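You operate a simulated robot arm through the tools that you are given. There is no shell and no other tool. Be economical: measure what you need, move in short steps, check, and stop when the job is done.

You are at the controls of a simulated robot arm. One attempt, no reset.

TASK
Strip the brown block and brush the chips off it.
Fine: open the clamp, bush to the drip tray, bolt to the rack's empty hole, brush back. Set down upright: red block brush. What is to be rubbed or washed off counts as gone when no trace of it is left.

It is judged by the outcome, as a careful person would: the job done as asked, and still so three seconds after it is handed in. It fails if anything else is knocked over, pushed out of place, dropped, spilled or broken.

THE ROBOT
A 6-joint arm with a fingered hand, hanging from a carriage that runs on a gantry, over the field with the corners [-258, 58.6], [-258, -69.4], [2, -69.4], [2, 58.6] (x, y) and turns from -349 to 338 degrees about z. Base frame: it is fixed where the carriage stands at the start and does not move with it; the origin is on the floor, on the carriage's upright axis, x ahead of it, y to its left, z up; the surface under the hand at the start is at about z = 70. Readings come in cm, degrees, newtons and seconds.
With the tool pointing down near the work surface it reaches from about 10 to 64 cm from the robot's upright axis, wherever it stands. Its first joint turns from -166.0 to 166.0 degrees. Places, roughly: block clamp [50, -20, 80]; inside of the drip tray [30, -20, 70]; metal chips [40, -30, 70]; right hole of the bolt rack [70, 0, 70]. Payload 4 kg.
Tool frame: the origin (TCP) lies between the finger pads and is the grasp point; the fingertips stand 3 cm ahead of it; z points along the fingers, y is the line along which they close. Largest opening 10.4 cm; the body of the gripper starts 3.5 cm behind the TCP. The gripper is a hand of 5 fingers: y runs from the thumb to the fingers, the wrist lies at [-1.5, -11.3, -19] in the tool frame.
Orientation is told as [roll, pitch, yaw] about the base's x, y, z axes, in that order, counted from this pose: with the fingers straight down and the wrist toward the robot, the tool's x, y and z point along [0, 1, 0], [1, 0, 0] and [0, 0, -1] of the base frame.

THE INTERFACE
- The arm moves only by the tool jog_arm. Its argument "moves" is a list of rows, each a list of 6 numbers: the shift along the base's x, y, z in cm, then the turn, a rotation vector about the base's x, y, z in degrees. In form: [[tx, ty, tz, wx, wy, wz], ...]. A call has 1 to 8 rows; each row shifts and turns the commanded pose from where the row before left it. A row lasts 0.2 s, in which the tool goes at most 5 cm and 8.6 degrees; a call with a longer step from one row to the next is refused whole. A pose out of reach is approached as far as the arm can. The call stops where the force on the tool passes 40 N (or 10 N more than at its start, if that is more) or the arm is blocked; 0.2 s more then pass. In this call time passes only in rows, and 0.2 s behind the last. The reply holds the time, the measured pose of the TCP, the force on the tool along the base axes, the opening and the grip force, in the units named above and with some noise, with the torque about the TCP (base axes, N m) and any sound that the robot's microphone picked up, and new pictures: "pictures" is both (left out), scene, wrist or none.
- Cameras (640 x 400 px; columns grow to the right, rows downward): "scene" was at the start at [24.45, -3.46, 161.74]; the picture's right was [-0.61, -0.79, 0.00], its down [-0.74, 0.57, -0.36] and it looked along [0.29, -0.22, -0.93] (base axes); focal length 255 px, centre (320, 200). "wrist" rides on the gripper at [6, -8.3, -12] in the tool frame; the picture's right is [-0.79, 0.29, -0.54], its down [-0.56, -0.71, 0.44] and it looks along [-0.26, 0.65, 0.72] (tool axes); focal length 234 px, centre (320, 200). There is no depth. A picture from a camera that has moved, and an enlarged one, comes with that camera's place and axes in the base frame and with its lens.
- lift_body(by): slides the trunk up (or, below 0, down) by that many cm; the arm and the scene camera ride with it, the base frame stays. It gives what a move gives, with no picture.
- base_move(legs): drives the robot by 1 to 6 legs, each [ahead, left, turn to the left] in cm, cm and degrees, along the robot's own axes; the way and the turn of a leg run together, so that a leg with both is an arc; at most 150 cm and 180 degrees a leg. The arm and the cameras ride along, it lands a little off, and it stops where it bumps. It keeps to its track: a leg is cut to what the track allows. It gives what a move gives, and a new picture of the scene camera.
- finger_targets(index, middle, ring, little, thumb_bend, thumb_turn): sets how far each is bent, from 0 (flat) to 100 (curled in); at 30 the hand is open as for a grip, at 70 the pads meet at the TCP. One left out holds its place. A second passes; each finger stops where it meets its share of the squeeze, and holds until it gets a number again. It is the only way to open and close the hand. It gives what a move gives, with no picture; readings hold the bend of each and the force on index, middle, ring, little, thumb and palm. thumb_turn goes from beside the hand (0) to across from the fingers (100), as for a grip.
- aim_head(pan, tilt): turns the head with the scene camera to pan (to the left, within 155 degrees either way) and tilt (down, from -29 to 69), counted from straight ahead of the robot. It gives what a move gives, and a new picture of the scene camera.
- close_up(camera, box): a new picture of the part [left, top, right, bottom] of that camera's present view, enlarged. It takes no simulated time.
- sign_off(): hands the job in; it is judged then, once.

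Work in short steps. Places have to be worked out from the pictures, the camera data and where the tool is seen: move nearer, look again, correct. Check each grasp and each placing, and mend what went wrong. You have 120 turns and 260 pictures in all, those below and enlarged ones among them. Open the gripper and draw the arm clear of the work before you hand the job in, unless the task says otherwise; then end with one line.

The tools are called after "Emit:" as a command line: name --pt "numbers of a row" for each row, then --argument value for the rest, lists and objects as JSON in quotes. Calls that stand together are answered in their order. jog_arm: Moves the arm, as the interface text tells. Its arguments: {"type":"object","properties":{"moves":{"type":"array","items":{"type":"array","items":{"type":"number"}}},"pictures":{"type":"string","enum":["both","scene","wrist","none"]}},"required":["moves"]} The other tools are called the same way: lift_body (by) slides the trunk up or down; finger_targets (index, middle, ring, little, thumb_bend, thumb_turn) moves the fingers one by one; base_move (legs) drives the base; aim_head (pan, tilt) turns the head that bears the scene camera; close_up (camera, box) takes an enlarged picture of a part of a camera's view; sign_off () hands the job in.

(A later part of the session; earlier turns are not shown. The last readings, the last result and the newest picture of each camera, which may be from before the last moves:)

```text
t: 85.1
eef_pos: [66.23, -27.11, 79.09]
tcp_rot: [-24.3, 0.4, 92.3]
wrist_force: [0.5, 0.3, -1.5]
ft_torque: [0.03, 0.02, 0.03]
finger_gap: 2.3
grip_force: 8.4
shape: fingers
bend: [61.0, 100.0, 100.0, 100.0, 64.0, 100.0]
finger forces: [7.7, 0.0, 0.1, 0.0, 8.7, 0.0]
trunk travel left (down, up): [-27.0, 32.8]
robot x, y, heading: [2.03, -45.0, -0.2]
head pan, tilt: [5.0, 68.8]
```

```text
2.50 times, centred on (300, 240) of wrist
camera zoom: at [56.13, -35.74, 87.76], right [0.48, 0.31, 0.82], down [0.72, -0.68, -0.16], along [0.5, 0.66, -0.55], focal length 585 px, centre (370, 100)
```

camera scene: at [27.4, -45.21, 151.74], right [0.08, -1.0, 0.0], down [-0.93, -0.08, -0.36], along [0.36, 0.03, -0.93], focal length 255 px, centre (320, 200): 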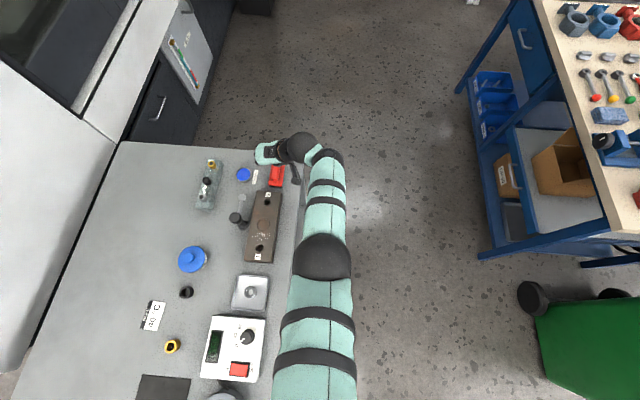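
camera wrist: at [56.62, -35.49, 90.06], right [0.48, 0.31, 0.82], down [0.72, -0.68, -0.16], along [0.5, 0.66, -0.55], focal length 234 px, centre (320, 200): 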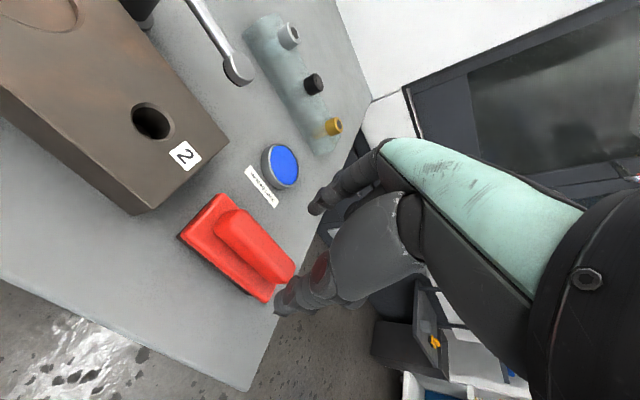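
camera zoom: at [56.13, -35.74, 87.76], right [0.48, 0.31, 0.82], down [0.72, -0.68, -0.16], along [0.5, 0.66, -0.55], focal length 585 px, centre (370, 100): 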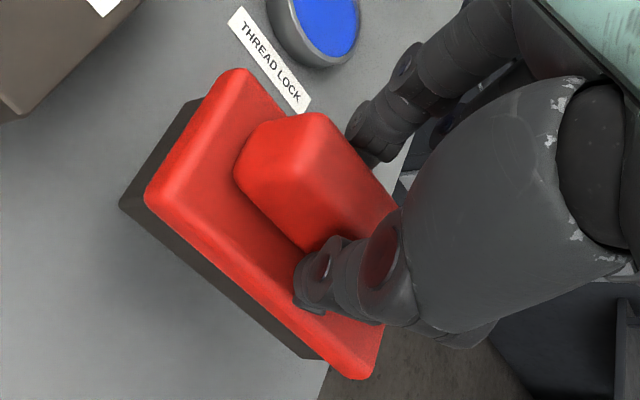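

Held firmly, level. Lift more, retract the arm by 8 cm, and drive back 15 cm so the brush is over the block's chip area.

Emit:
lift_body --by 8

Emit:
jog_arm --pt "-3 0 0 0 0 0" --pt "-3 0 0 0 0 0" --pt "-2 0 0 0 0 0" --pictures "none"

Emit:
base_move --legs '[[-15, 0, 0]]'

Emit:
close_up --camera "wrist" --box '[120, 100, 420, 320]'

Emit:
close_up --camera "scene" --box '[230, 130, 350, 230]'

```text
t: 86.2
eef_pos: [66.31, -27.18, 87.14]
tcp_rot: [-24.3, 0.3, 92.3]
wrist_force: [-0.2, -0.1, -1.7]
ft_torque: [0.02, -0.01, -0.04]
finger_gap: 2.27
grip_force: 8.3
shape: fingers
bend: [61.0, 100.0, 100.0, 100.0, 64.0, 100.0]
finger forces: [7.7, 0.1, 0.0, 0.0, 8.8, 0.0]
trunk travel left (down, up): [-35.0, 24.8]
robot x, y, heading: [1.62, -45.53, -0.4]
head pan, tilt: [5.0, 68.8]
```

```text
t: 87.0
eef_pos: [63.86, -26.68, 83.83]
tcp_rot: [-24.3, 0.3, 92.5]
wrist_force: [-0.8, -0.4, -1.2]
ft_torque: [-0.01, 0.01, 0.0]
finger_gap: 2.31
grip_force: 7.7
shape: fingers
bend: [61.0, 100.0, 100.0, 100.0, 64.0, 100.0]
finger forces: [7.7, 0.2, 0.0, 0.1, 8.7, 0.0]
out of reach, approached as far as the arm can: row 1, 2, 3
trunk travel left (down, up): [-35.0, 24.8]
robot x, y, heading: [1.96, -45.39, -0.5]
head pan, tilt: [5.0, 68.8]
```

```text
t: 88.4
eef_pos: [48.89, -26.69, 83.77]
tcp_rot: [-24.3, 0.3, 92.5]
wrist_force: [0.4, -0.5, -1.1]
ft_torque: [0.02, 0.02, -0.02]
finger_gap: 2.28
grip_force: 7.8
shape: fingers
bend: [61.0, 100.0, 100.0, 100.0, 64.0, 100.0]
finger forces: [7.7, 0.0, 0.0, 0.1, 8.7, 0.1]
trunk travel left (down, up): [-35.0, 24.8]
robot x, y, heading: [-13.24, -45.61, -0.5]
head pan, tilt: [5.0, 68.8]
camera scene: at [12.47, -45.11, 161.43], right [0.08, -1.0, 0.0], down [-0.93, -0.08, -0.36], along [0.36, 0.03, -0.93], focal length 255 px, centre (320, 200)
```

scene: 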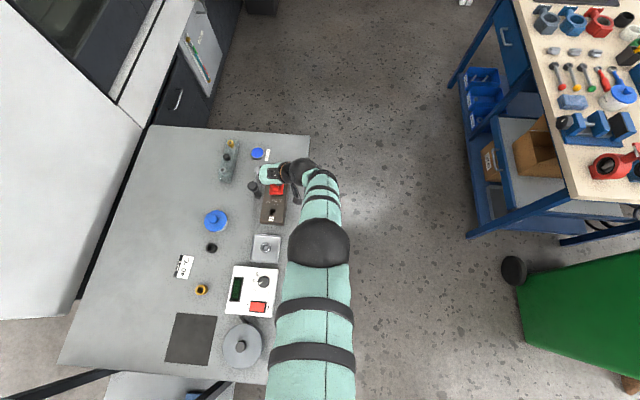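

```text
1.82 times, centred on (270, 210) of wrist
camera zoom: at [38.93, -35.33, 92.29], right [0.48, 0.31, 0.82], down [0.72, -0.68, -0.16], along [0.5, 0.67, -0.55], focal length 426 px, centre (411, 182)
```

zoom: 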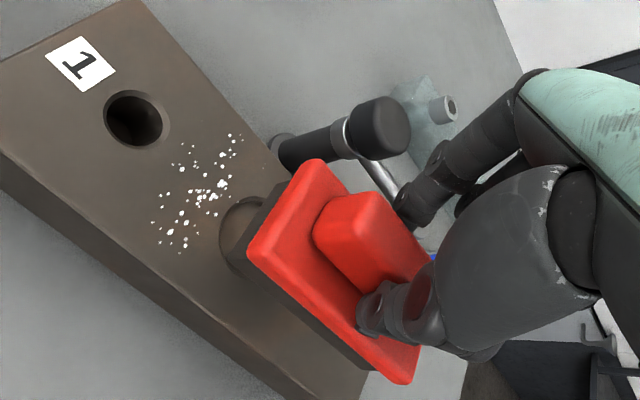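

```text
4.00 times, centred on (290, 180) of scene
camera zoom: at [12.47, -45.11, 161.43], right [0.08, -1.0, 0.0], down [-0.93, -0.08, -0.36], along [0.36, 0.03, -0.93], focal length 1021 px, centre (440, 280)
```

zoom: 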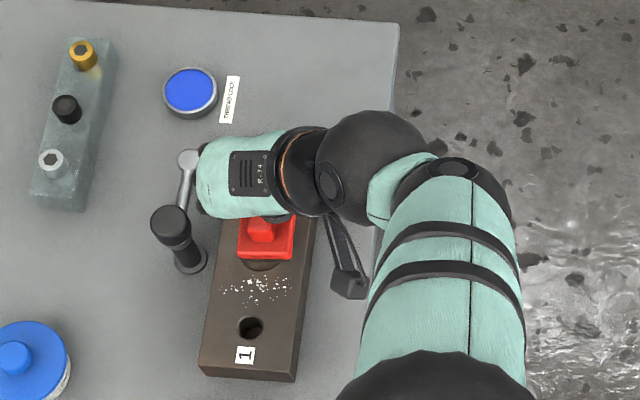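

Brush bottom ≈77.6, over the counterbore. Drive 5.5 cm further back and shift 2 cm left (jog), then check.

Emit:
base_move --legs '[[-5.5, 0, 0]]'

Emit:
jog_arm --pt "0 1 0 0 0 0" --pt "0 1 0 0 0 0" --pictures "none"

Emit:
close_up --camera "wrist" --box '[120, 100, 420, 320]'

Emit:
close_up --camera "scene" --box '[230, 130, 350, 230]'

```text
t: 89.3
eef_pos: [43.45, -26.59, 83.72]
tcp_rot: [-24.3, 0.3, 92.5]
wrist_force: [-0.7, 0.8, -0.6]
ft_torque: [0.0, 0.02, 0.02]
finger_gap: 2.29
grip_force: 8.0
shape: fingers
bend: [61.0, 100.0, 100.0, 100.0, 64.0, 100.0]
finger forces: [7.7, 0.0, 0.0, 0.1, 8.9, 0.1]
trunk travel left (down, up): [-35.0, 24.8]
robot x, y, heading: [-18.8, -45.19, -0.4]
head pan, tilt: [5.0, 68.8]
camera scene: at [6.98, -45.09, 161.43], right [0.08, -1.0, 0.0], down [-0.93, -0.08, -0.36], along [0.36, 0.03, -0.93], focal length 255 px, centre (320, 200)
```

scene: 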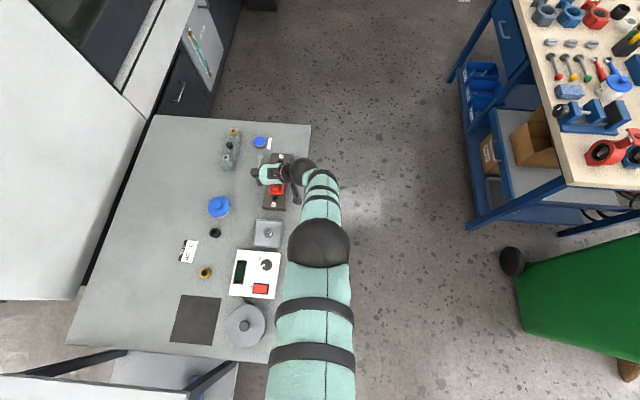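

```text
t: 90.0
eef_pos: [43.48, -24.47, 83.77]
tcp_rot: [-24.2, 0.3, 92.5]
wrist_force: [1.1, 0.2, -0.1]
ft_torque: [-0.02, 0.0, 0.03]
finger_gap: 2.29
grip_force: 8.3
shape: fingers
bend: [61.0, 100.0, 100.0, 100.0, 64.0, 100.0]
finger forces: [7.8, 0.0, 0.1, 0.1, 8.8, 0.0]
trunk travel left (down, up): [-35.0, 24.8]
robot x, y, heading: [-18.7, -45.74, -0.1]
head pan, tilt: [5.0, 68.8]
```

```text
1.82 times, centred on (270, 210) of wrist
camera zoom: at [33.4, -33.28, 92.3], right [0.48, 0.31, 0.82], down [0.72, -0.68, -0.17], along [0.5, 0.67, -0.55], focal length 426 px, centre (411, 182)
```

zoom: 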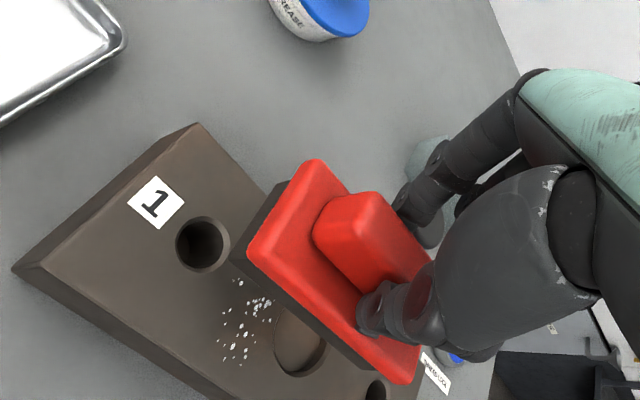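

```text
4.00 times, centred on (290, 180) of scene
camera zoom: at [6.99, -45.08, 161.43], right [0.08, -1.0, 0.0], down [-0.93, -0.08, -0.36], along [0.36, 0.03, -0.93], focal length 1021 px, centre (440, 280)
```

zoom: 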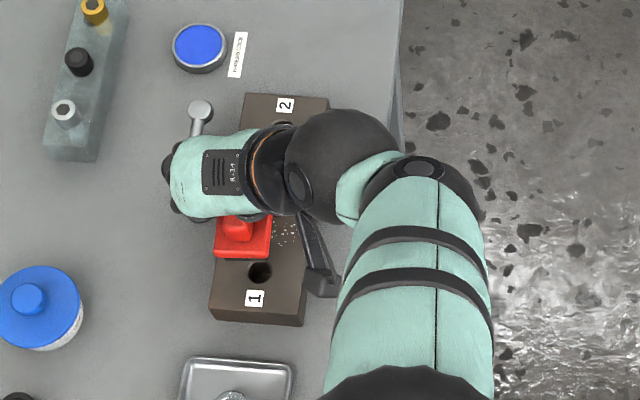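

Emit:
close_up --camera "wrist" --box '[290, 120, 420, 220]'

Emit:
close_up --camera "scene" --box '[255, 140, 315, 200]'

```text
4.00 times, centred on (355, 170) of wrist
camera zoom: at [33.4, -33.28, 92.3], right [0.48, 0.31, 0.82], down [0.72, -0.68, -0.17], along [0.5, 0.67, -0.55], focal length 937 px, centre (180, 320)
```

zoom: 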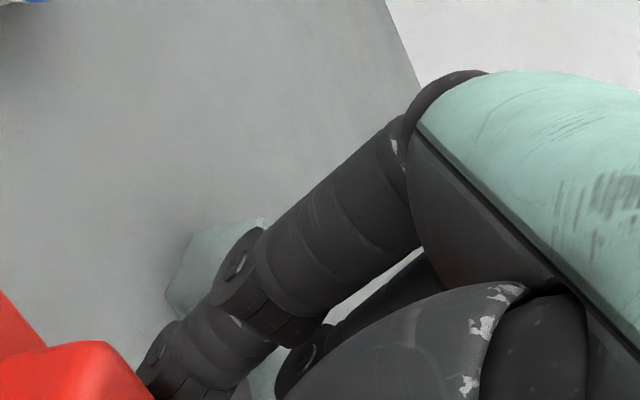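

```text
6.67 times, centred on (285, 170) of scene
camera zoom: at [6.99, -45.08, 161.43], right [0.08, -1.0, 0.0], down [-0.93, -0.08, -0.36], along [0.36, 0.03, -0.93], focal length 1701 px, centre (553, 400)
```

zoom: 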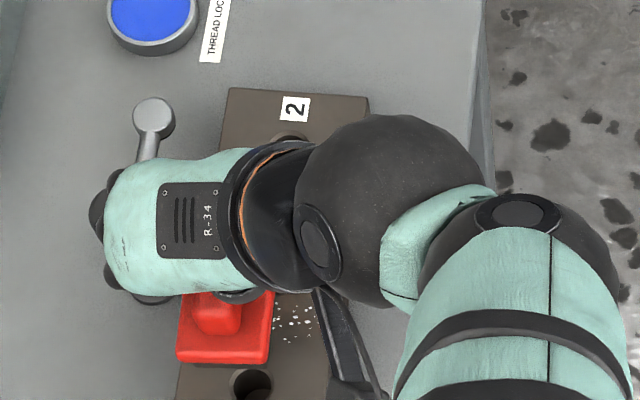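

Curled fingers would come too close to the knob at this yaw. Better: turn the hand back by ~92° so the brush lies across the block (along y) covering its whole width, with the curled fingers away from the clamp. Lift first, then rotate.

Emit:
lift_body --by 8

Emit:
jog_arm --pt "0 -0.5 0 0 0 -8.4" --pt "0 -0.5 0 0 0 -8.4" --pt "0 0 0 0 0 -8.4" --pt "0 0 0 0 0 -8.4" --pt "0 0 0 0 0 -8.4" --pt "0 0 0 0 0 -8.4" --pictures "none"

Emit:
jog_arm --pt "0 0 0 0 0 -8.4" --pt "0 0 0 0 0 -8.4" --pt "0 0 0 0 0 -8.4" --pt "0 0 0 0 0 -8.4" --pt "0 0 0 0 0 -8.4" --pictures "both"

```text
t: 91.1
eef_pos: [43.44, -24.58, 91.81]
tcp_rot: [-24.2, 0.2, 92.5]
wrist_force: [0.6, 1.2, -1.1]
ft_torque: [0.0, 0.02, 0.0]
finger_gap: 2.28
grip_force: 7.9
shape: fingers
bend: [61.0, 100.0, 100.0, 100.0, 64.0, 100.0]
finger forces: [7.7, 0.0, 0.0, 0.0, 8.8, 0.0]
trunk travel left (down, up): [-43.0, 16.8]
robot x, y, heading: [-18.46, -45.41, -0.1]
head pan, tilt: [5.0, 68.8]
```

```text
t: 92.5
eef_pos: [48.02, -24.97, 88.57]
tcp_rot: [-24.4, 0.2, 42.1]
wrist_force: [0.0, 0.6, -0.6]
ft_torque: [0.04, 0.03, -0.02]
finger_gap: 2.25
grip_force: 7.6
shape: fingers
bend: [61.0, 100.0, 100.0, 100.0, 64.0, 100.0]
finger forces: [7.4, 0.0, 0.0, 0.1, 8.5, 0.0]
out of reach, approached as far as the arm can: row 1, 2, 3, 4, 5
trunk travel left (down, up): [-43.0, 16.8]
robot x, y, heading: [-18.82, -45.43, -0.6]
head pan, tilt: [5.0, 68.8]
```

```text
t: 93.7
eef_pos: [42.78, -26.0, 91.49]
tcp_rot: [-24.3, 0.3, -0.1]
wrist_force: [-0.3, -0.3, -0.7]
ft_torque: [0.0, 0.0, 0.01]
finger_gap: 2.26
grip_force: 8.0
shape: fingers
bend: [61.0, 100.0, 100.0, 100.0, 64.0, 100.0]
finger forces: [7.4, 0.1, 0.0, 0.0, 8.4, 0.0]
out of reach, approached as far as the arm can: row 1, 2, 3, 4, 5
trunk travel left (down, up): [-43.0, 16.8]
robot x, y, heading: [-18.17, -45.29, -0.2]
head pan, tilt: [5.0, 68.8]
camera scene: at [6.98, -45.11, 169.43], right [0.08, -1.0, 0.0], down [-0.93, -0.08, -0.36], along [0.36, 0.03, -0.93], focal length 255 px, centre (320, 200)
camera wrist: at [34.61, -15.47, 99.98], right [0.29, -0.5, 0.82], down [-0.71, -0.69, -0.16], along [0.64, -0.53, -0.55], focal length 234 px, centre (320, 200)
```

scene: 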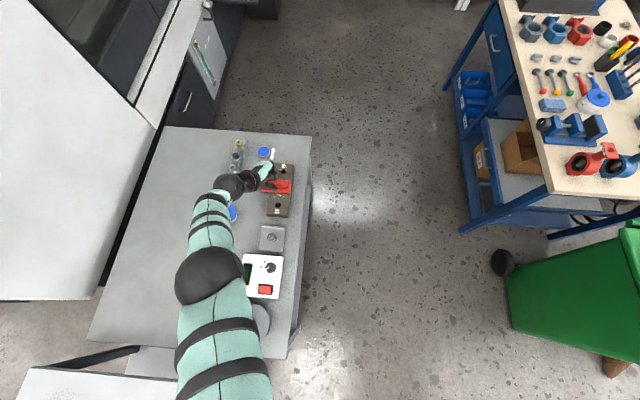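
wrist: 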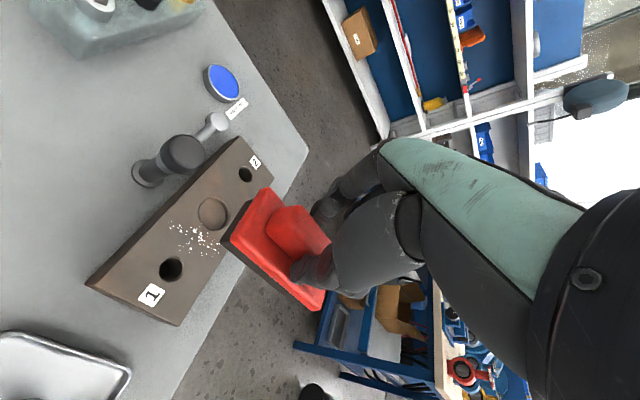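

Brush now lies along y. Centre it over the chips (TCP ≈(44,-24.7)) and lower to ~3 cm above the block.

Emit:
jog_arm --pt "0.6 0.7 -3 0 0 0" --pt "0.6 0.6 -3 0 0 0" --pt "0 0 -2.5 0 0 0" --pictures "none"

Emit:
close_up --camera "wrist" --box '[80, 100, 380, 300]'

Emit:
close_up --camera "scene" --box '[200, 130, 320, 230]'

```text
t: 94.5
eef_pos: [39.91, -26.62, 87.28]
tcp_rot: [-24.3, 0.3, 0.1]
wrist_force: [0.2, 0.5, -0.6]
ft_torque: [0.05, -0.01, 0.0]
finger_gap: 2.26
grip_force: 7.8
shape: fingers
bend: [61.0, 100.0, 100.0, 100.0, 64.0, 100.0]
finger forces: [7.5, 0.0, 0.0, 0.0, 8.4, 0.0]
out of reach, approached as far as the arm can: row 1, 2, 3
trunk travel left (down, up): [-43.0, 16.8]
robot x, y, heading: [-18.24, -45.94, -0.2]
head pan, tilt: [5.0, 68.8]
```

```text
2.00 times, centred on (230, 200) of wrist
camera zoom: at [31.61, -16.11, 95.87], right [0.29, -0.49, 0.82], down [-0.71, -0.69, -0.16], along [0.64, -0.53, -0.55], focal length 468 px, centre (500, 200)
```

zoom: 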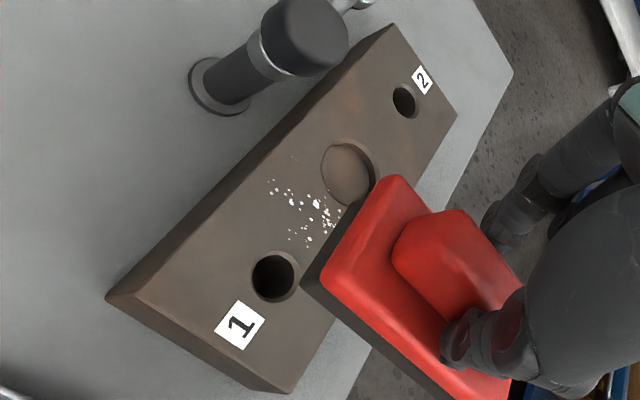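

```text
4.00 times, centred on (260, 180) of scene
camera zoom: at [6.96, -45.11, 169.42], right [0.08, -1.0, 0.0], down [-0.93, -0.08, -0.36], along [0.36, 0.03, -0.93], focal length 1021 px, centre (560, 280)
```

zoom: 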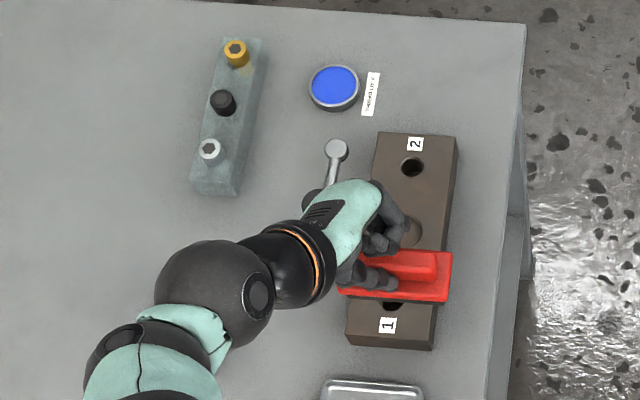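

Use base and trunk instead: forward 4.1, left 1.9; then trunk down 4.

Emit:
base_move --legs '[[4.1, 1.9, 0]]'

Emit:
lift_body --by -4

Emit:
close_up --camera "wrist" --box '[80, 100, 380, 300]'

Emit:
close_up --camera "scene" --box '[200, 130, 320, 230]'

```text
t: 95.4
eef_pos: [44.13, -24.56, 87.38]
tcp_rot: [-24.2, 0.3, 0.0]
wrist_force: [-0.4, -1.3, -1.7]
ft_torque: [-0.01, 0.0, 0.05]
finger_gap: 2.26
grip_force: 8.3
shape: fingers
bend: [61.0, 100.0, 100.0, 100.0, 64.0, 100.0]
finger forces: [7.5, 0.0, 0.0, 0.0, 8.5, 0.0]
trunk travel left (down, up): [-43.0, 16.8]
robot x, y, heading: [-14.05, -43.75, -0.1]
head pan, tilt: [5.0, 68.8]
camera scene: at [11.05, -43.18, 169.44], right [0.08, -1.0, 0.0], down [-0.93, -0.08, -0.36], along [0.36, 0.03, -0.93], focal length 255 px, centre (320, 200)
```

scene: 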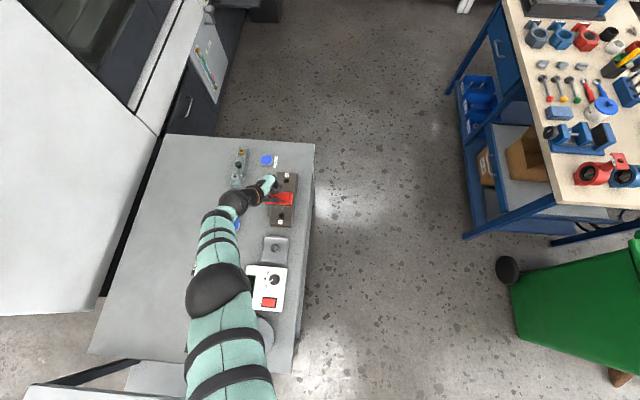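

```text
t: 96.2
eef_pos: [44.05, -24.67, 83.46]
tcp_rot: [-24.2, 0.2, 0.1]
wrist_force: [-0.1, 0.0, -1.8]
ft_torque: [-0.01, 0.02, 0.02]
finger_gap: 2.25
grip_force: 8.2
shape: fingers
bend: [61.0, 100.0, 100.0, 100.0, 64.0, 100.0]
finger forces: [7.5, 0.1, 0.1, 0.0, 8.4, 0.0]
trunk travel left (down, up): [-39.0, 20.8]
robot x, y, heading: [-14.75, -43.54, -0.3]
head pan, tilt: [5.0, 68.8]
```

```text
2.00 times, centred on (230, 200) of wrist
camera zoom: at [35.8, -14.13, 91.97], right [0.29, -0.5, 0.82], down [-0.71, -0.69, -0.16], along [0.65, -0.53, -0.55], focal length 468 px, centre (500, 200)
```

zoom: 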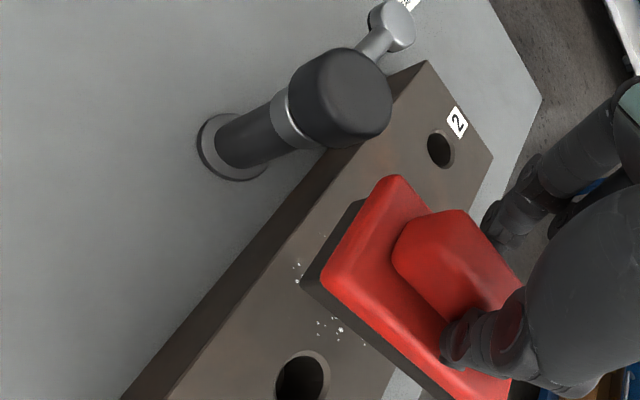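

```text
4.00 times, centred on (260, 180) of scene
camera zoom: at [11.05, -43.18, 165.43], right [0.08, -1.0, 0.0], down [-0.93, -0.08, -0.36], along [0.36, 0.03, -0.93], focal length 1021 px, centre (560, 280)
```

zoom: 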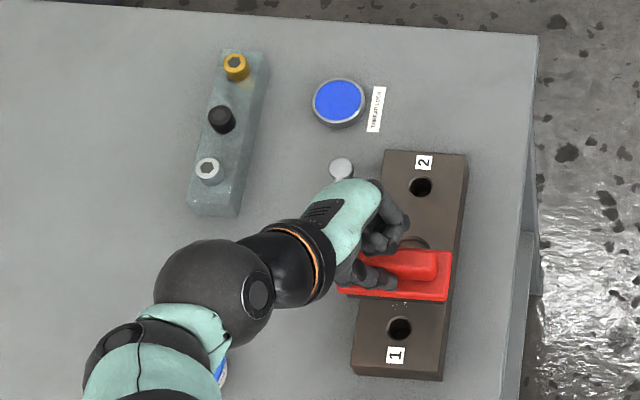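

Clearance to the knob is ample. Lower with the trunk to just touch (TCP≈79.8).

Emit:
lift_body --by -3.2

Emit:
close_up --camera "wrist" --box '[160, 140, 340, 260]'

```text
t: 97.0
eef_pos: [44.18, -24.59, 80.19]
tcp_rot: [-24.2, 0.2, 0.2]
wrist_force: [0.5, -0.1, -0.2]
ft_torque: [0.02, 0.0, -0.02]
finger_gap: 2.25
grip_force: 7.8
shape: fingers
bend: [61.0, 100.0, 100.0, 100.0, 64.0, 100.0]
finger forces: [7.5, 0.0, 0.0, 0.0, 8.5, 0.0]
trunk travel left (down, up): [-35.8, 24.0]
robot x, y, heading: [-14.61, -43.62, -0.2]
head pan, tilt: [5.0, 68.8]
```

```text
3.33 times, centred on (250, 200) of wrist
camera zoom: at [35.79, -14.13, 88.77], right [0.29, -0.5, 0.82], down [-0.71, -0.69, -0.17], along [0.65, -0.53, -0.55], focal length 781 px, centre (553, 200)
```

zoom: 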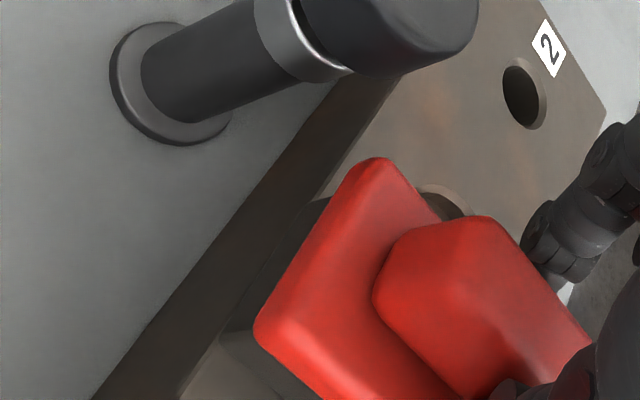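

Emit:
jog_arm --pt "0 0 -0.3 0 0 0" --pt "0 0 -0.3 0 0 0" --pictures "none"

```text
t: 97.6
eef_pos: [43.98, -24.57, 79.96]
tcp_rot: [-24.3, 0.2, 0.1]
wrist_force: [0.3, -0.1, 1.6]
ft_torque: [-0.02, -0.07, -0.02]
finger_gap: 2.28
grip_force: 8.1
shape: fingers
bend: [61.0, 100.0, 100.0, 100.0, 64.0, 100.0]
finger forces: [7.7, 0.0, 0.1, 0.1, 9.2, 0.0]
out of reach, approached as far as the arm can: row 2
trunk travel left (down, up): [-35.8, 24.0]
robot x, y, heading: [-14.54, -43.44, -0.2]
head pan, tilt: [5.0, 68.8]
```

Contact begins. Press slightly more with the trunk, then stroke with the base in x (+2.5, −5, +2.5).

Emit:
lift_body --by -0.3

Emit:
base_move --legs '[[2.2, 0, 0], [-4.4, 0, 0], [2.2, 0, 0]]'

Emit:
close_up --camera "wrist" --box '[120, 120, 340, 280]'

```text
t: 98.1
eef_pos: [44.03, -24.67, 79.59]
tcp_rot: [-24.2, 0.1, 0.2]
wrist_force: [-2.5, -0.3, 16.3]
ft_torque: [-0.16, -0.07, -0.13]
finger_gap: 2.33
grip_force: 15.7
shape: fingers
bend: [61.0, 100.0, 100.0, 100.0, 64.0, 100.0]
finger forces: [14.8, 0.0, 0.0, 0.2, 16.9, 0.1]
trunk travel left (down, up): [-35.5, 24.3]
robot x, y, heading: [-14.61, -43.65, -0.2]
head pan, tilt: [5.0, 68.8]
```

```text
t: 99.8
eef_pos: [43.94, -24.54, 79.44]
tcp_rot: [-24.2, 0.2, 0.2]
wrist_force: [-1.7, 0.1, 18.3]
ft_torque: [-0.07, -0.17, 0.04]
finger_gap: 2.43
grip_force: 17.2
shape: fingers
bend: [63.0, 100.0, 100.0, 100.0, 61.0, 100.0]
finger forces: [21.4, 0.0, 0.1, 0.1, 13.2, 0.1]
trunk travel left (down, up): [-35.5, 24.3]
robot x, y, heading: [-14.62, -43.62, -0.1]
head pan, tilt: [5.0, 68.8]
camera scene: at [11.14, -43.16, 161.96], right [0.08, -1.0, 0.0], down [-0.93, -0.08, -0.36], along [0.36, 0.03, -0.93], focal length 255 px, centre (320, 200)
```

scene: 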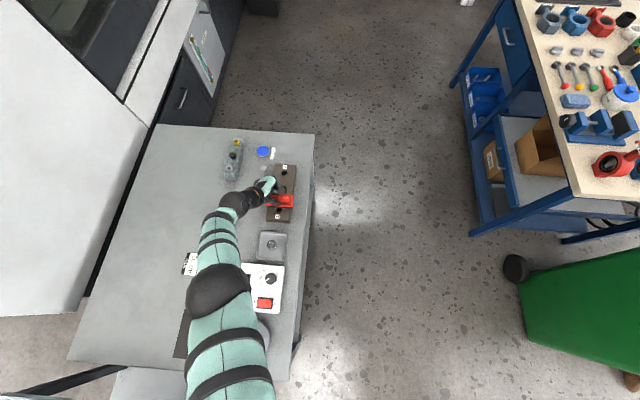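

```text
2.50 times, centred on (230, 200) of wrist
camera zoom: at [35.67, -14.19, 88.13], right [0.29, -0.5, 0.82], down [-0.7, -0.69, -0.17], along [0.65, -0.53, -0.55], focal length 585 px, centre (545, 200)
```

zoom: 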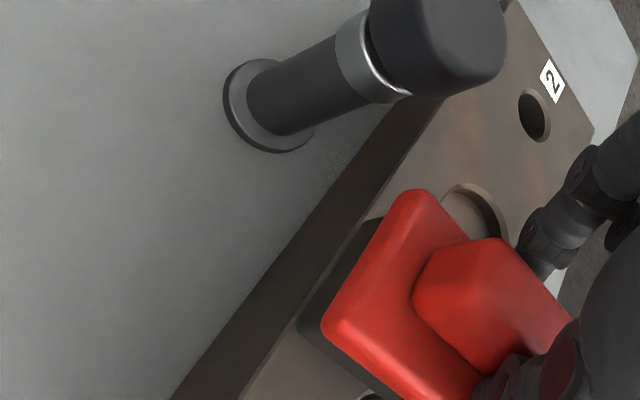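

Lift and see what remains.

Emit:
lift_body --by 6

Emit:
base_move --legs '[[-6, 0, 0]]'

Emit:
close_up --camera "wrist" --box '[80, 60, 380, 260]'

Emit:
close_up --camera "scene" --box '[230, 130, 330, 230]'

```text
t: 100.8
eef_pos: [43.9, -24.62, 85.46]
tcp_rot: [-24.2, 0.2, 0.1]
wrist_force: [-0.1, -0.4, -0.9]
ft_torque: [0.02, 0.02, -0.01]
finger_gap: 2.34
grip_force: 8.7
shape: fingers
bend: [61.0, 100.0, 100.0, 100.0, 63.0, 100.0]
finger forces: [7.7, 0.1, 0.1, 0.1, 9.9, 0.0]
trunk travel left (down, up): [-41.5, 18.3]
robot x, y, heading: [-14.47, -43.4, -0.2]
head pan, tilt: [5.0, 68.8]
```

```text
t: 101.8
eef_pos: [37.89, -24.68, 85.53]
tcp_rot: [-24.1, 0.4, 0.3]
wrist_force: [1.0, -0.4, -0.9]
ft_torque: [0.0, 0.03, -0.03]
finger_gap: 2.37
grip_force: 8.9
shape: fingers
bend: [61.0, 100.0, 100.0, 100.0, 64.0, 100.0]
finger forces: [7.7, 0.0, 0.0, 0.0, 9.7, 0.0]
trunk travel left (down, up): [-41.5, 18.3]
robot x, y, heading: [-20.83, -43.58, -0.3]
head pan, tilt: [5.0, 68.8]
camera scene: at [5.03, -43.15, 167.93], right [0.08, -1.0, 0.0], down [-0.93, -0.08, -0.36], along [0.36, 0.03, -0.93], focal length 255 px, centre (320, 200)
```

scene: 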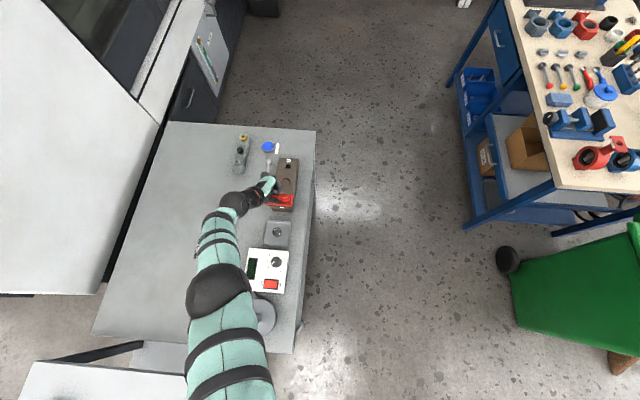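

```text
2.00 times, centred on (230, 160) of wrist
camera zoom: at [29.46, -14.19, 94.06], right [0.29, -0.5, 0.82], down [-0.7, -0.69, -0.17], along [0.65, -0.53, -0.55], focal length 468 px, centre (500, 280)
```

zoom: 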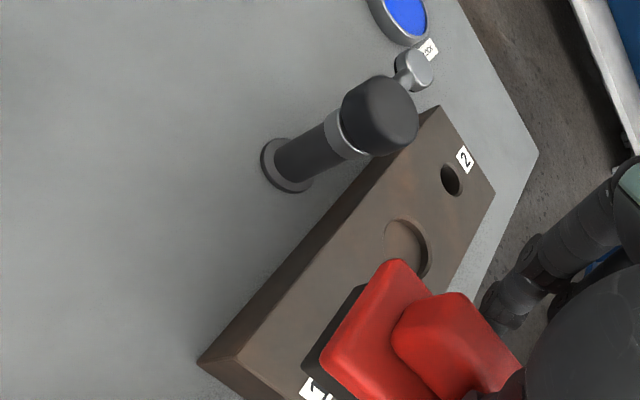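

```text
4.00 times, centred on (280, 180) of scene
camera zoom: at [5.03, -43.15, 167.93], right [0.08, -1.0, 0.0], down [-0.93, -0.08, -0.36], along [0.36, 0.03, -0.93], focal length 1021 px, centre (480, 280)
```

zoom: 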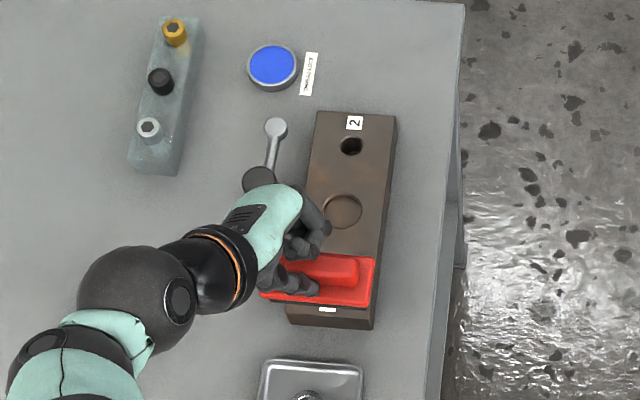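

Visible block area looks clean. Raise, drive back to the brush's side (forward 22), then check the block and rotate.

Emit:
lift_body --by 6

Emit:
base_move --legs '[[0, -3, 0], [22.5, 0, 0]]'

Emit:
close_up --camera "scene" --box '[230, 160, 320, 270]'

Emit:
close_up --camera "wrist" --box '[0, 100, 320, 400]'

```text
t: 102.8
eef_pos: [37.91, -24.6, 91.42]
tcp_rot: [-24.2, 0.2, 0.2]
wrist_force: [-0.1, 0.0, -0.6]
ft_torque: [0.04, 0.02, 0.02]
finger_gap: 2.36
grip_force: 8.5
shape: fingers
bend: [61.0, 100.0, 100.0, 100.0, 64.0, 100.0]
finger forces: [7.7, 0.0, 0.0, 0.0, 9.7, 0.0]
trunk travel left (down, up): [-47.5, 12.3]
robot x, y, heading: [-20.72, -43.5, 0.0]
head pan, tilt: [5.0, 68.8]
```

```text
t: 105.0
eef_pos: [60.34, -27.66, 91.46]
tcp_rot: [-24.2, 0.2, 0.1]
wrist_force: [-0.7, -0.2, -2.2]
ft_torque: [-0.01, -0.02, 0.05]
finger_gap: 2.35
grip_force: 8.9
shape: fingers
bend: [61.0, 100.0, 100.0, 100.0, 64.0, 100.0]
finger forces: [7.7, 0.0, 0.0, 0.0, 9.7, 0.1]
trunk travel left (down, up): [-47.5, 12.3]
robot x, y, heading: [1.65, -46.24, -0.2]
head pan, tilt: [5.0, 68.8]
camera scene: at [27.5, -46.22, 173.94], right [0.08, -1.0, 0.0], down [-0.93, -0.08, -0.36], along [0.36, 0.03, -0.93], focal length 255 px, centre (320, 200)
```

scene: 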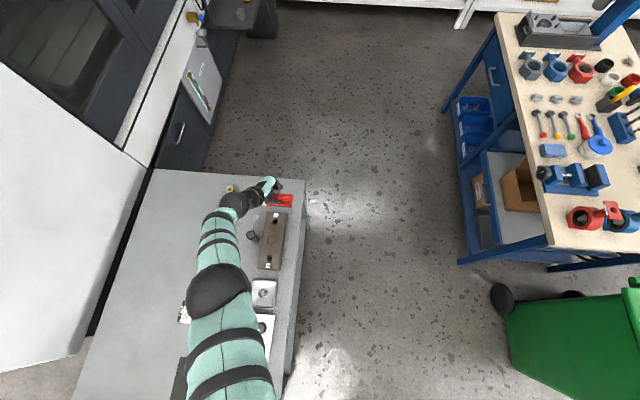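

```text
3.64 times, centred on (275, 215) of scene
camera zoom: at [27.5, -46.22, 173.94], right [0.08, -1.0, 0.0], down [-0.93, -0.08, -0.36], along [0.36, 0.03, -0.93], focal length 928 px, centre (484, 146)
```

zoom: 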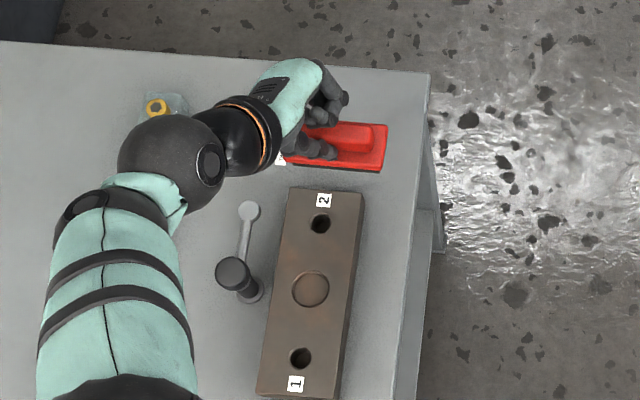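

```text
1.33 times, centred on (160, 250) of wrist
camera zoom: at [51.91, -17.25, 100.06], right [0.29, -0.5, 0.82], down [-0.7, -0.69, -0.17], along [0.65, -0.53, -0.55], focal length 312 px, centre (533, 133)
```

zoom: 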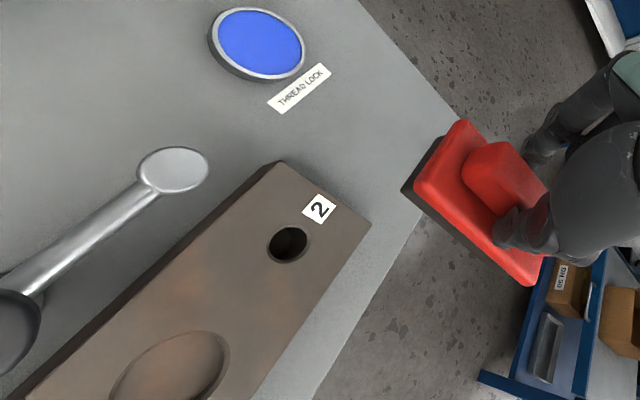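

Check the block at maximum zoom for remaining chips.

Emit:
close_up --camera "scene" --box '[252, 205, 292, 275]'

Emit:
close_up --camera "scene" --box '[255, 235, 290, 260]'

```text
5.71 times, centred on (272, 240) of scene
camera zoom: at [27.5, -46.22, 173.94], right [0.08, -1.0, 0.0], down [-0.93, -0.08, -0.36], along [0.36, 0.03, -0.93], focal length 1458 px, centre (594, -29)
```

zoom: 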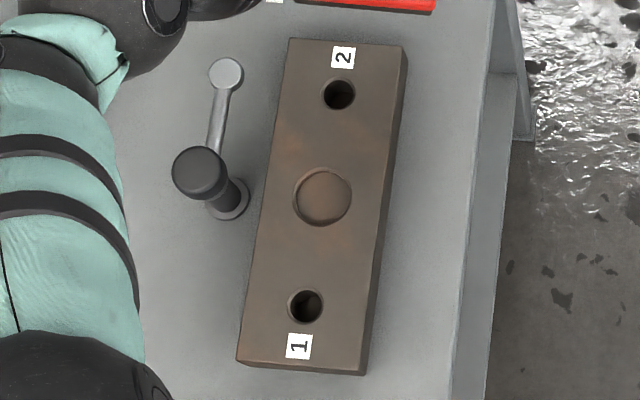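

```text
16.00 times, centred on (272, 248) of scene
camera zoom: at [27.5, -46.22, 173.94], right [0.08, -1.0, 0.0], down [-0.93, -0.08, -0.36], along [0.36, 0.03, -0.93], focal length 4082 px, centre (1080, -560)
```

zoom: 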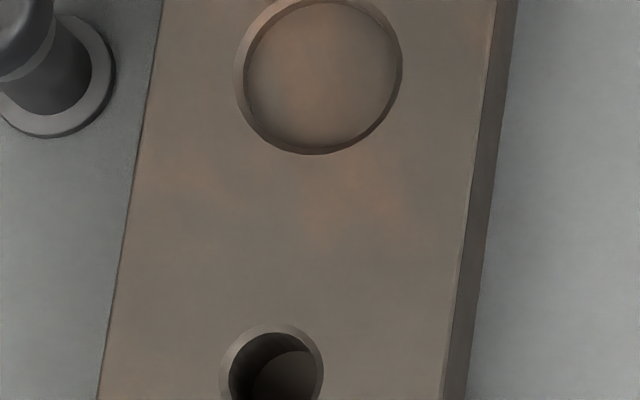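

The block is clean. Rotate the brush back to yaw ≈92 in the air.

Emit:
jog_arm --pt "0 -0.5 0.5 0 0 8.4" --pt "0 -0.5 0.5 0 0 8.4" --pt "0 -0.5 0.5 0 0 8.4" --pt "0 -0.5 0.5 0 0 8.4" --pt "0 0 0 0 0 8.4" --pt "0 0 0 0 0 8.4" --pictures "none"

Emit:
jog_arm --pt "0 0 0 0 0 8.4" --pt "0 0 0 0 0 8.4" --pt "0 0 0 0 0 8.4" --pt "0 0 0 0 0 8.4" --pt "0 0 0 0 0 8.2" --pictures "both"

```text
t: 106.3
eef_pos: [65.21, -27.06, 88.99]
tcp_rot: [-24.2, 0.2, 50.6]
wrist_force: [-0.7, 0.7, -0.9]
ft_torque: [-0.01, -0.02, 0.0]
finger_gap: 2.34
grip_force: 8.4
shape: fingers
bend: [61.0, 100.0, 100.0, 100.0, 64.0, 100.0]
finger forces: [7.7, 0.0, 0.1, 0.0, 9.3, 0.0]
out of reach, approached as far as the arm can: row 1, 2, 3, 4, 5
trunk travel left (down, up): [-47.5, 12.3]
robot x, y, heading: [1.92, -46.51, -0.1]
head pan, tilt: [5.0, 68.8]
```

```text
t: 107.5
eef_pos: [61.08, -28.57, 91.92]
tcp_rot: [-24.2, 0.2, 92.5]
wrist_force: [-0.3, 0.0, -1.3]
ft_torque: [0.0, -0.01, -0.01]
finger_gap: 2.34
grip_force: 8.1
shape: fingers
bend: [61.0, 100.0, 100.0, 100.0, 64.0, 100.0]
finger forces: [7.6, 0.0, 0.0, 0.0, 9.1, 0.1]
out of reach, approached as far as the arm can: row 2, 3, 4, 5
trunk travel left (down, up): [-47.5, 12.3]
robot x, y, heading: [1.63, -46.81, -0.1]
head pan, tilt: [5.0, 68.8]
camera scene: at [27.47, -46.2, 173.92], right [0.08, -1.0, 0.0], down [-0.93, -0.08, -0.36], along [0.36, 0.03, -0.93], focal length 255 px, centre (320, 200)
camera wrist: at [51.0, -37.31, 100.43], right [0.48, 0.31, 0.82], down [0.72, -0.68, -0.17], along [0.5, 0.67, -0.55], focal length 234 px, centre (320, 200)
```

scene: 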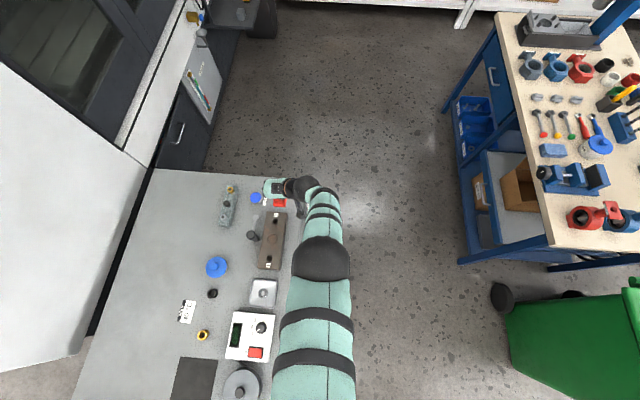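
wrist: 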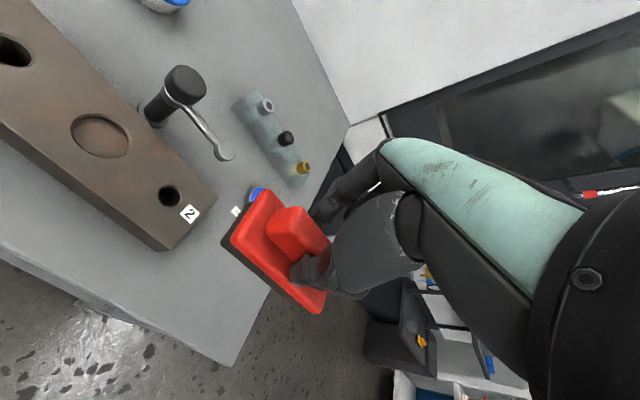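

Orientation restored. Lower the trunk 8 and extend toward the brush's place (66.4,-26.9).

Emit:
lift_body --by -8

Emit:
jog_arm --pt "1.8 0.55 1.5 0 0 0" --pt "1.8 0.55 1.5 0 0 0" --pt "1.7 0.5 1.5 0 0 0" --pictures "none"

```text
t: 108.7
eef_pos: [61.3, -28.57, 83.88]
tcp_rot: [-24.2, 0.2, 92.4]
wrist_force: [-0.6, 0.2, -0.6]
ft_torque: [-0.01, 0.03, 0.0]
finger_gap: 2.33
grip_force: 8.2
shape: fingers
bend: [61.0, 100.0, 100.0, 100.0, 64.0, 100.0]
finger forces: [7.7, 0.1, 0.0, 0.0, 9.1, 0.1]
trunk travel left (down, up): [-39.5, 20.3]
robot x, y, heading: [1.97, -46.77, -0.3]
head pan, tilt: [5.0, 68.8]
```

```text
t: 109.5
eef_pos: [64.55, -27.93, 89.23]
tcp_rot: [-24.1, 0.3, 92.3]
wrist_force: [0.5, 0.2, -0.2]
ft_torque: [0.0, 0.0, 0.01]
finger_gap: 2.31
grip_force: 8.3
shape: fingers
bend: [61.0, 100.0, 100.0, 100.0, 64.0, 100.0]
finger forces: [7.6, 0.1, 0.0, 0.0, 9.0, 0.0]
out of reach, approached as far as the arm can: row 1, 2, 3
trunk travel left (down, up): [-39.5, 20.3]
robot x, y, heading: [1.66, -46.63, -0.3]
head pan, tilt: [5.0, 68.8]
```

Emit:
jog_arm --pt "0.9 0.5 1.5 0 0 0" --pt "0.9 0.5 1.5 0 0 0" --pictures "none"

Emit:
lift_body --by -10

```text
t: 110.1
eef_pos: [66.43, -26.66, 92.37]
tcp_rot: [-24.1, 0.2, 92.3]
wrist_force: [0.0, -0.9, -2.1]
ft_torque: [-0.03, -0.02, -0.02]
finger_gap: 2.31
grip_force: 7.8
shape: fingers
bend: [61.0, 100.0, 100.0, 100.0, 64.0, 100.0]
finger forces: [7.6, 0.0, 0.0, 0.0, 9.0, 0.0]
trunk travel left (down, up): [-39.5, 20.3]
robot x, y, heading: [2.15, -46.28, -0.1]
head pan, tilt: [5.0, 68.8]
```

```text
t: 111.5
eef_pos: [66.44, -26.69, 82.31]
tcp_rot: [-24.2, 0.2, 92.3]
wrist_force: [-0.1, 0.6, -1.5]
ft_torque: [-0.01, 0.03, -0.02]
finger_gap: 2.3
grip_force: 8.1
shape: fingers
bend: [61.0, 100.0, 100.0, 100.0, 64.0, 100.0]
finger forces: [7.6, 0.1, 0.0, 0.0, 9.2, 0.0]
trunk travel left (down, up): [-29.5, 30.3]
robot x, y, heading: [2.04, -46.76, -0.4]
head pan, tilt: [5.0, 68.8]
```

Position matches the pick-up place. Lower with the trunk.

Emit:
lift_body --by -5.3

Emit:
close_up --camera "wrist" --box '[160, 140, 400, 320]'

```text
t: 112.4
eef_pos: [66.35, -26.67, 76.95]
tcp_rot: [-24.2, 0.1, 92.4]
wrist_force: [-0.8, -0.3, -0.1]
ft_torque: [0.01, 0.03, -0.02]
finger_gap: 2.31
grip_force: 8.5
shape: fingers
bend: [61.0, 100.0, 100.0, 100.0, 64.0, 100.0]
finger forces: [7.6, 0.0, 0.1, 0.0, 9.1, 0.0]
trunk travel left (down, up): [-24.2, 35.6]
robot x, y, heading: [1.96, -46.76, -0.3]
head pan, tilt: [5.0, 68.8]
```

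```text
2.22 times, centred on (280, 230) of wrist
camera zoom: at [56.43, -35.47, 85.61], right [0.48, 0.31, 0.82], down [0.72, -0.68, -0.17], along [0.5, 0.67, -0.55], focal length 520 px, centre (409, 133)
```

zoom: 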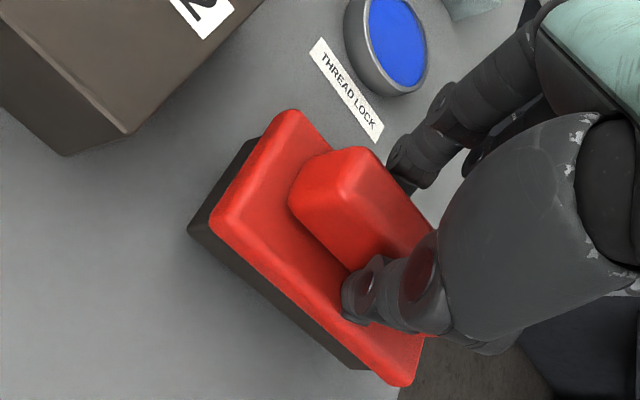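

Nearly down (≈0.6 cm). Lower in small steps until contact.

Emit:
lift_body --by -0.5

Emit:
lift_body --by -0.2

```text
t: 112.9
eef_pos: [66.58, -26.84, 76.52]
tcp_rot: [-24.1, 0.2, 92.4]
wrist_force: [-0.5, -0.7, -0.8]
ft_torque: [-0.02, -0.01, 0.02]
finger_gap: 2.31
grip_force: 8.3
shape: fingers
bend: [61.0, 100.0, 100.0, 100.0, 64.0, 100.0]
finger forces: [7.6, 0.1, 0.0, 0.0, 9.1, 0.1]
trunk travel left (down, up): [-23.7, 36.1]
robot x, y, heading: [2.0, -46.84, -0.2]
head pan, tilt: [5.0, 68.8]
```

```text
t: 113.5
eef_pos: [66.39, -26.74, 76.29]
tcp_rot: [-24.3, 0.2, 92.3]
wrist_force: [0.1, -0.1, 0.3]
ft_torque: [-0.01, 0.03, -0.03]
finger_gap: 2.31
grip_force: 8.5
shape: fingers
bend: [61.0, 100.0, 100.0, 100.0, 64.0, 100.0]
finger forces: [7.7, 0.1, 0.1, 0.0, 9.1, 0.0]
trunk travel left (down, up): [-23.5, 36.3]
robot x, y, heading: [1.56, -46.7, -0.3]
head pan, tilt: [5.0, 68.8]
```

Contact is starting; a last 0.15 cm, then open.

Emit:
lift_body --by -0.15

Emit:
finger_targets --index 48 --thumb_bend 48

Emit:
close_up --camera "wrist" --box '[160, 140, 400, 320]'

```text
t: 114.0
eef_pos: [66.53, -26.93, 76.25]
tcp_rot: [-24.3, 0.2, 92.4]
wrist_force: [-0.8, -0.8, 4.4]
ft_torque: [0.05, 0.03, -0.02]
finger_gap: 2.33
grip_force: 9.4
shape: fingers
bend: [61.0, 100.0, 100.0, 100.0, 64.0, 100.0]
finger forces: [7.6, 0.0, 0.0, 0.0, 10.6, 0.1]
trunk travel left (down, up): [-23.4, 36.4]
robot x, y, heading: [1.87, -46.67, -0.2]
head pan, tilt: [5.0, 68.8]
```

```text
t: 115.0
eef_pos: [66.44, -26.85, 76.18]
tcp_rot: [-24.2, 0.2, 92.4]
wrist_force: [0.6, -0.1, 0.4]
ft_torque: [-0.01, 0.01, -0.01]
finger_gap: 5.7
grip_force: 0.1
shape: fingers
bend: [48.0, 100.0, 100.0, 100.0, 48.0, 97.0]
finger forces: [0.1, 0.0, 0.0, 0.0, 0.0, 0.1]
trunk travel left (down, up): [-23.4, 36.4]
robot x, y, heading: [1.9, -46.55, -0.2]
head pan, tilt: [5.0, 68.8]
```

```text
2.22 times, centred on (280, 230) of wrist
camera zoom: at [56.42, -35.47, 84.76], right [0.48, 0.31, 0.82], down [0.72, -0.68, -0.17], along [0.5, 0.67, -0.55], focal length 520 px, centre (409, 133)
```

zoom: 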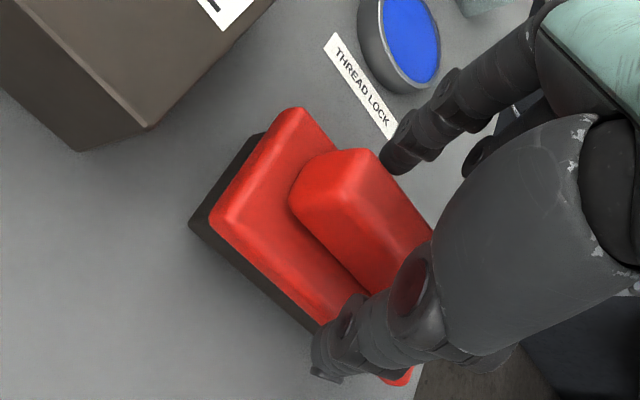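

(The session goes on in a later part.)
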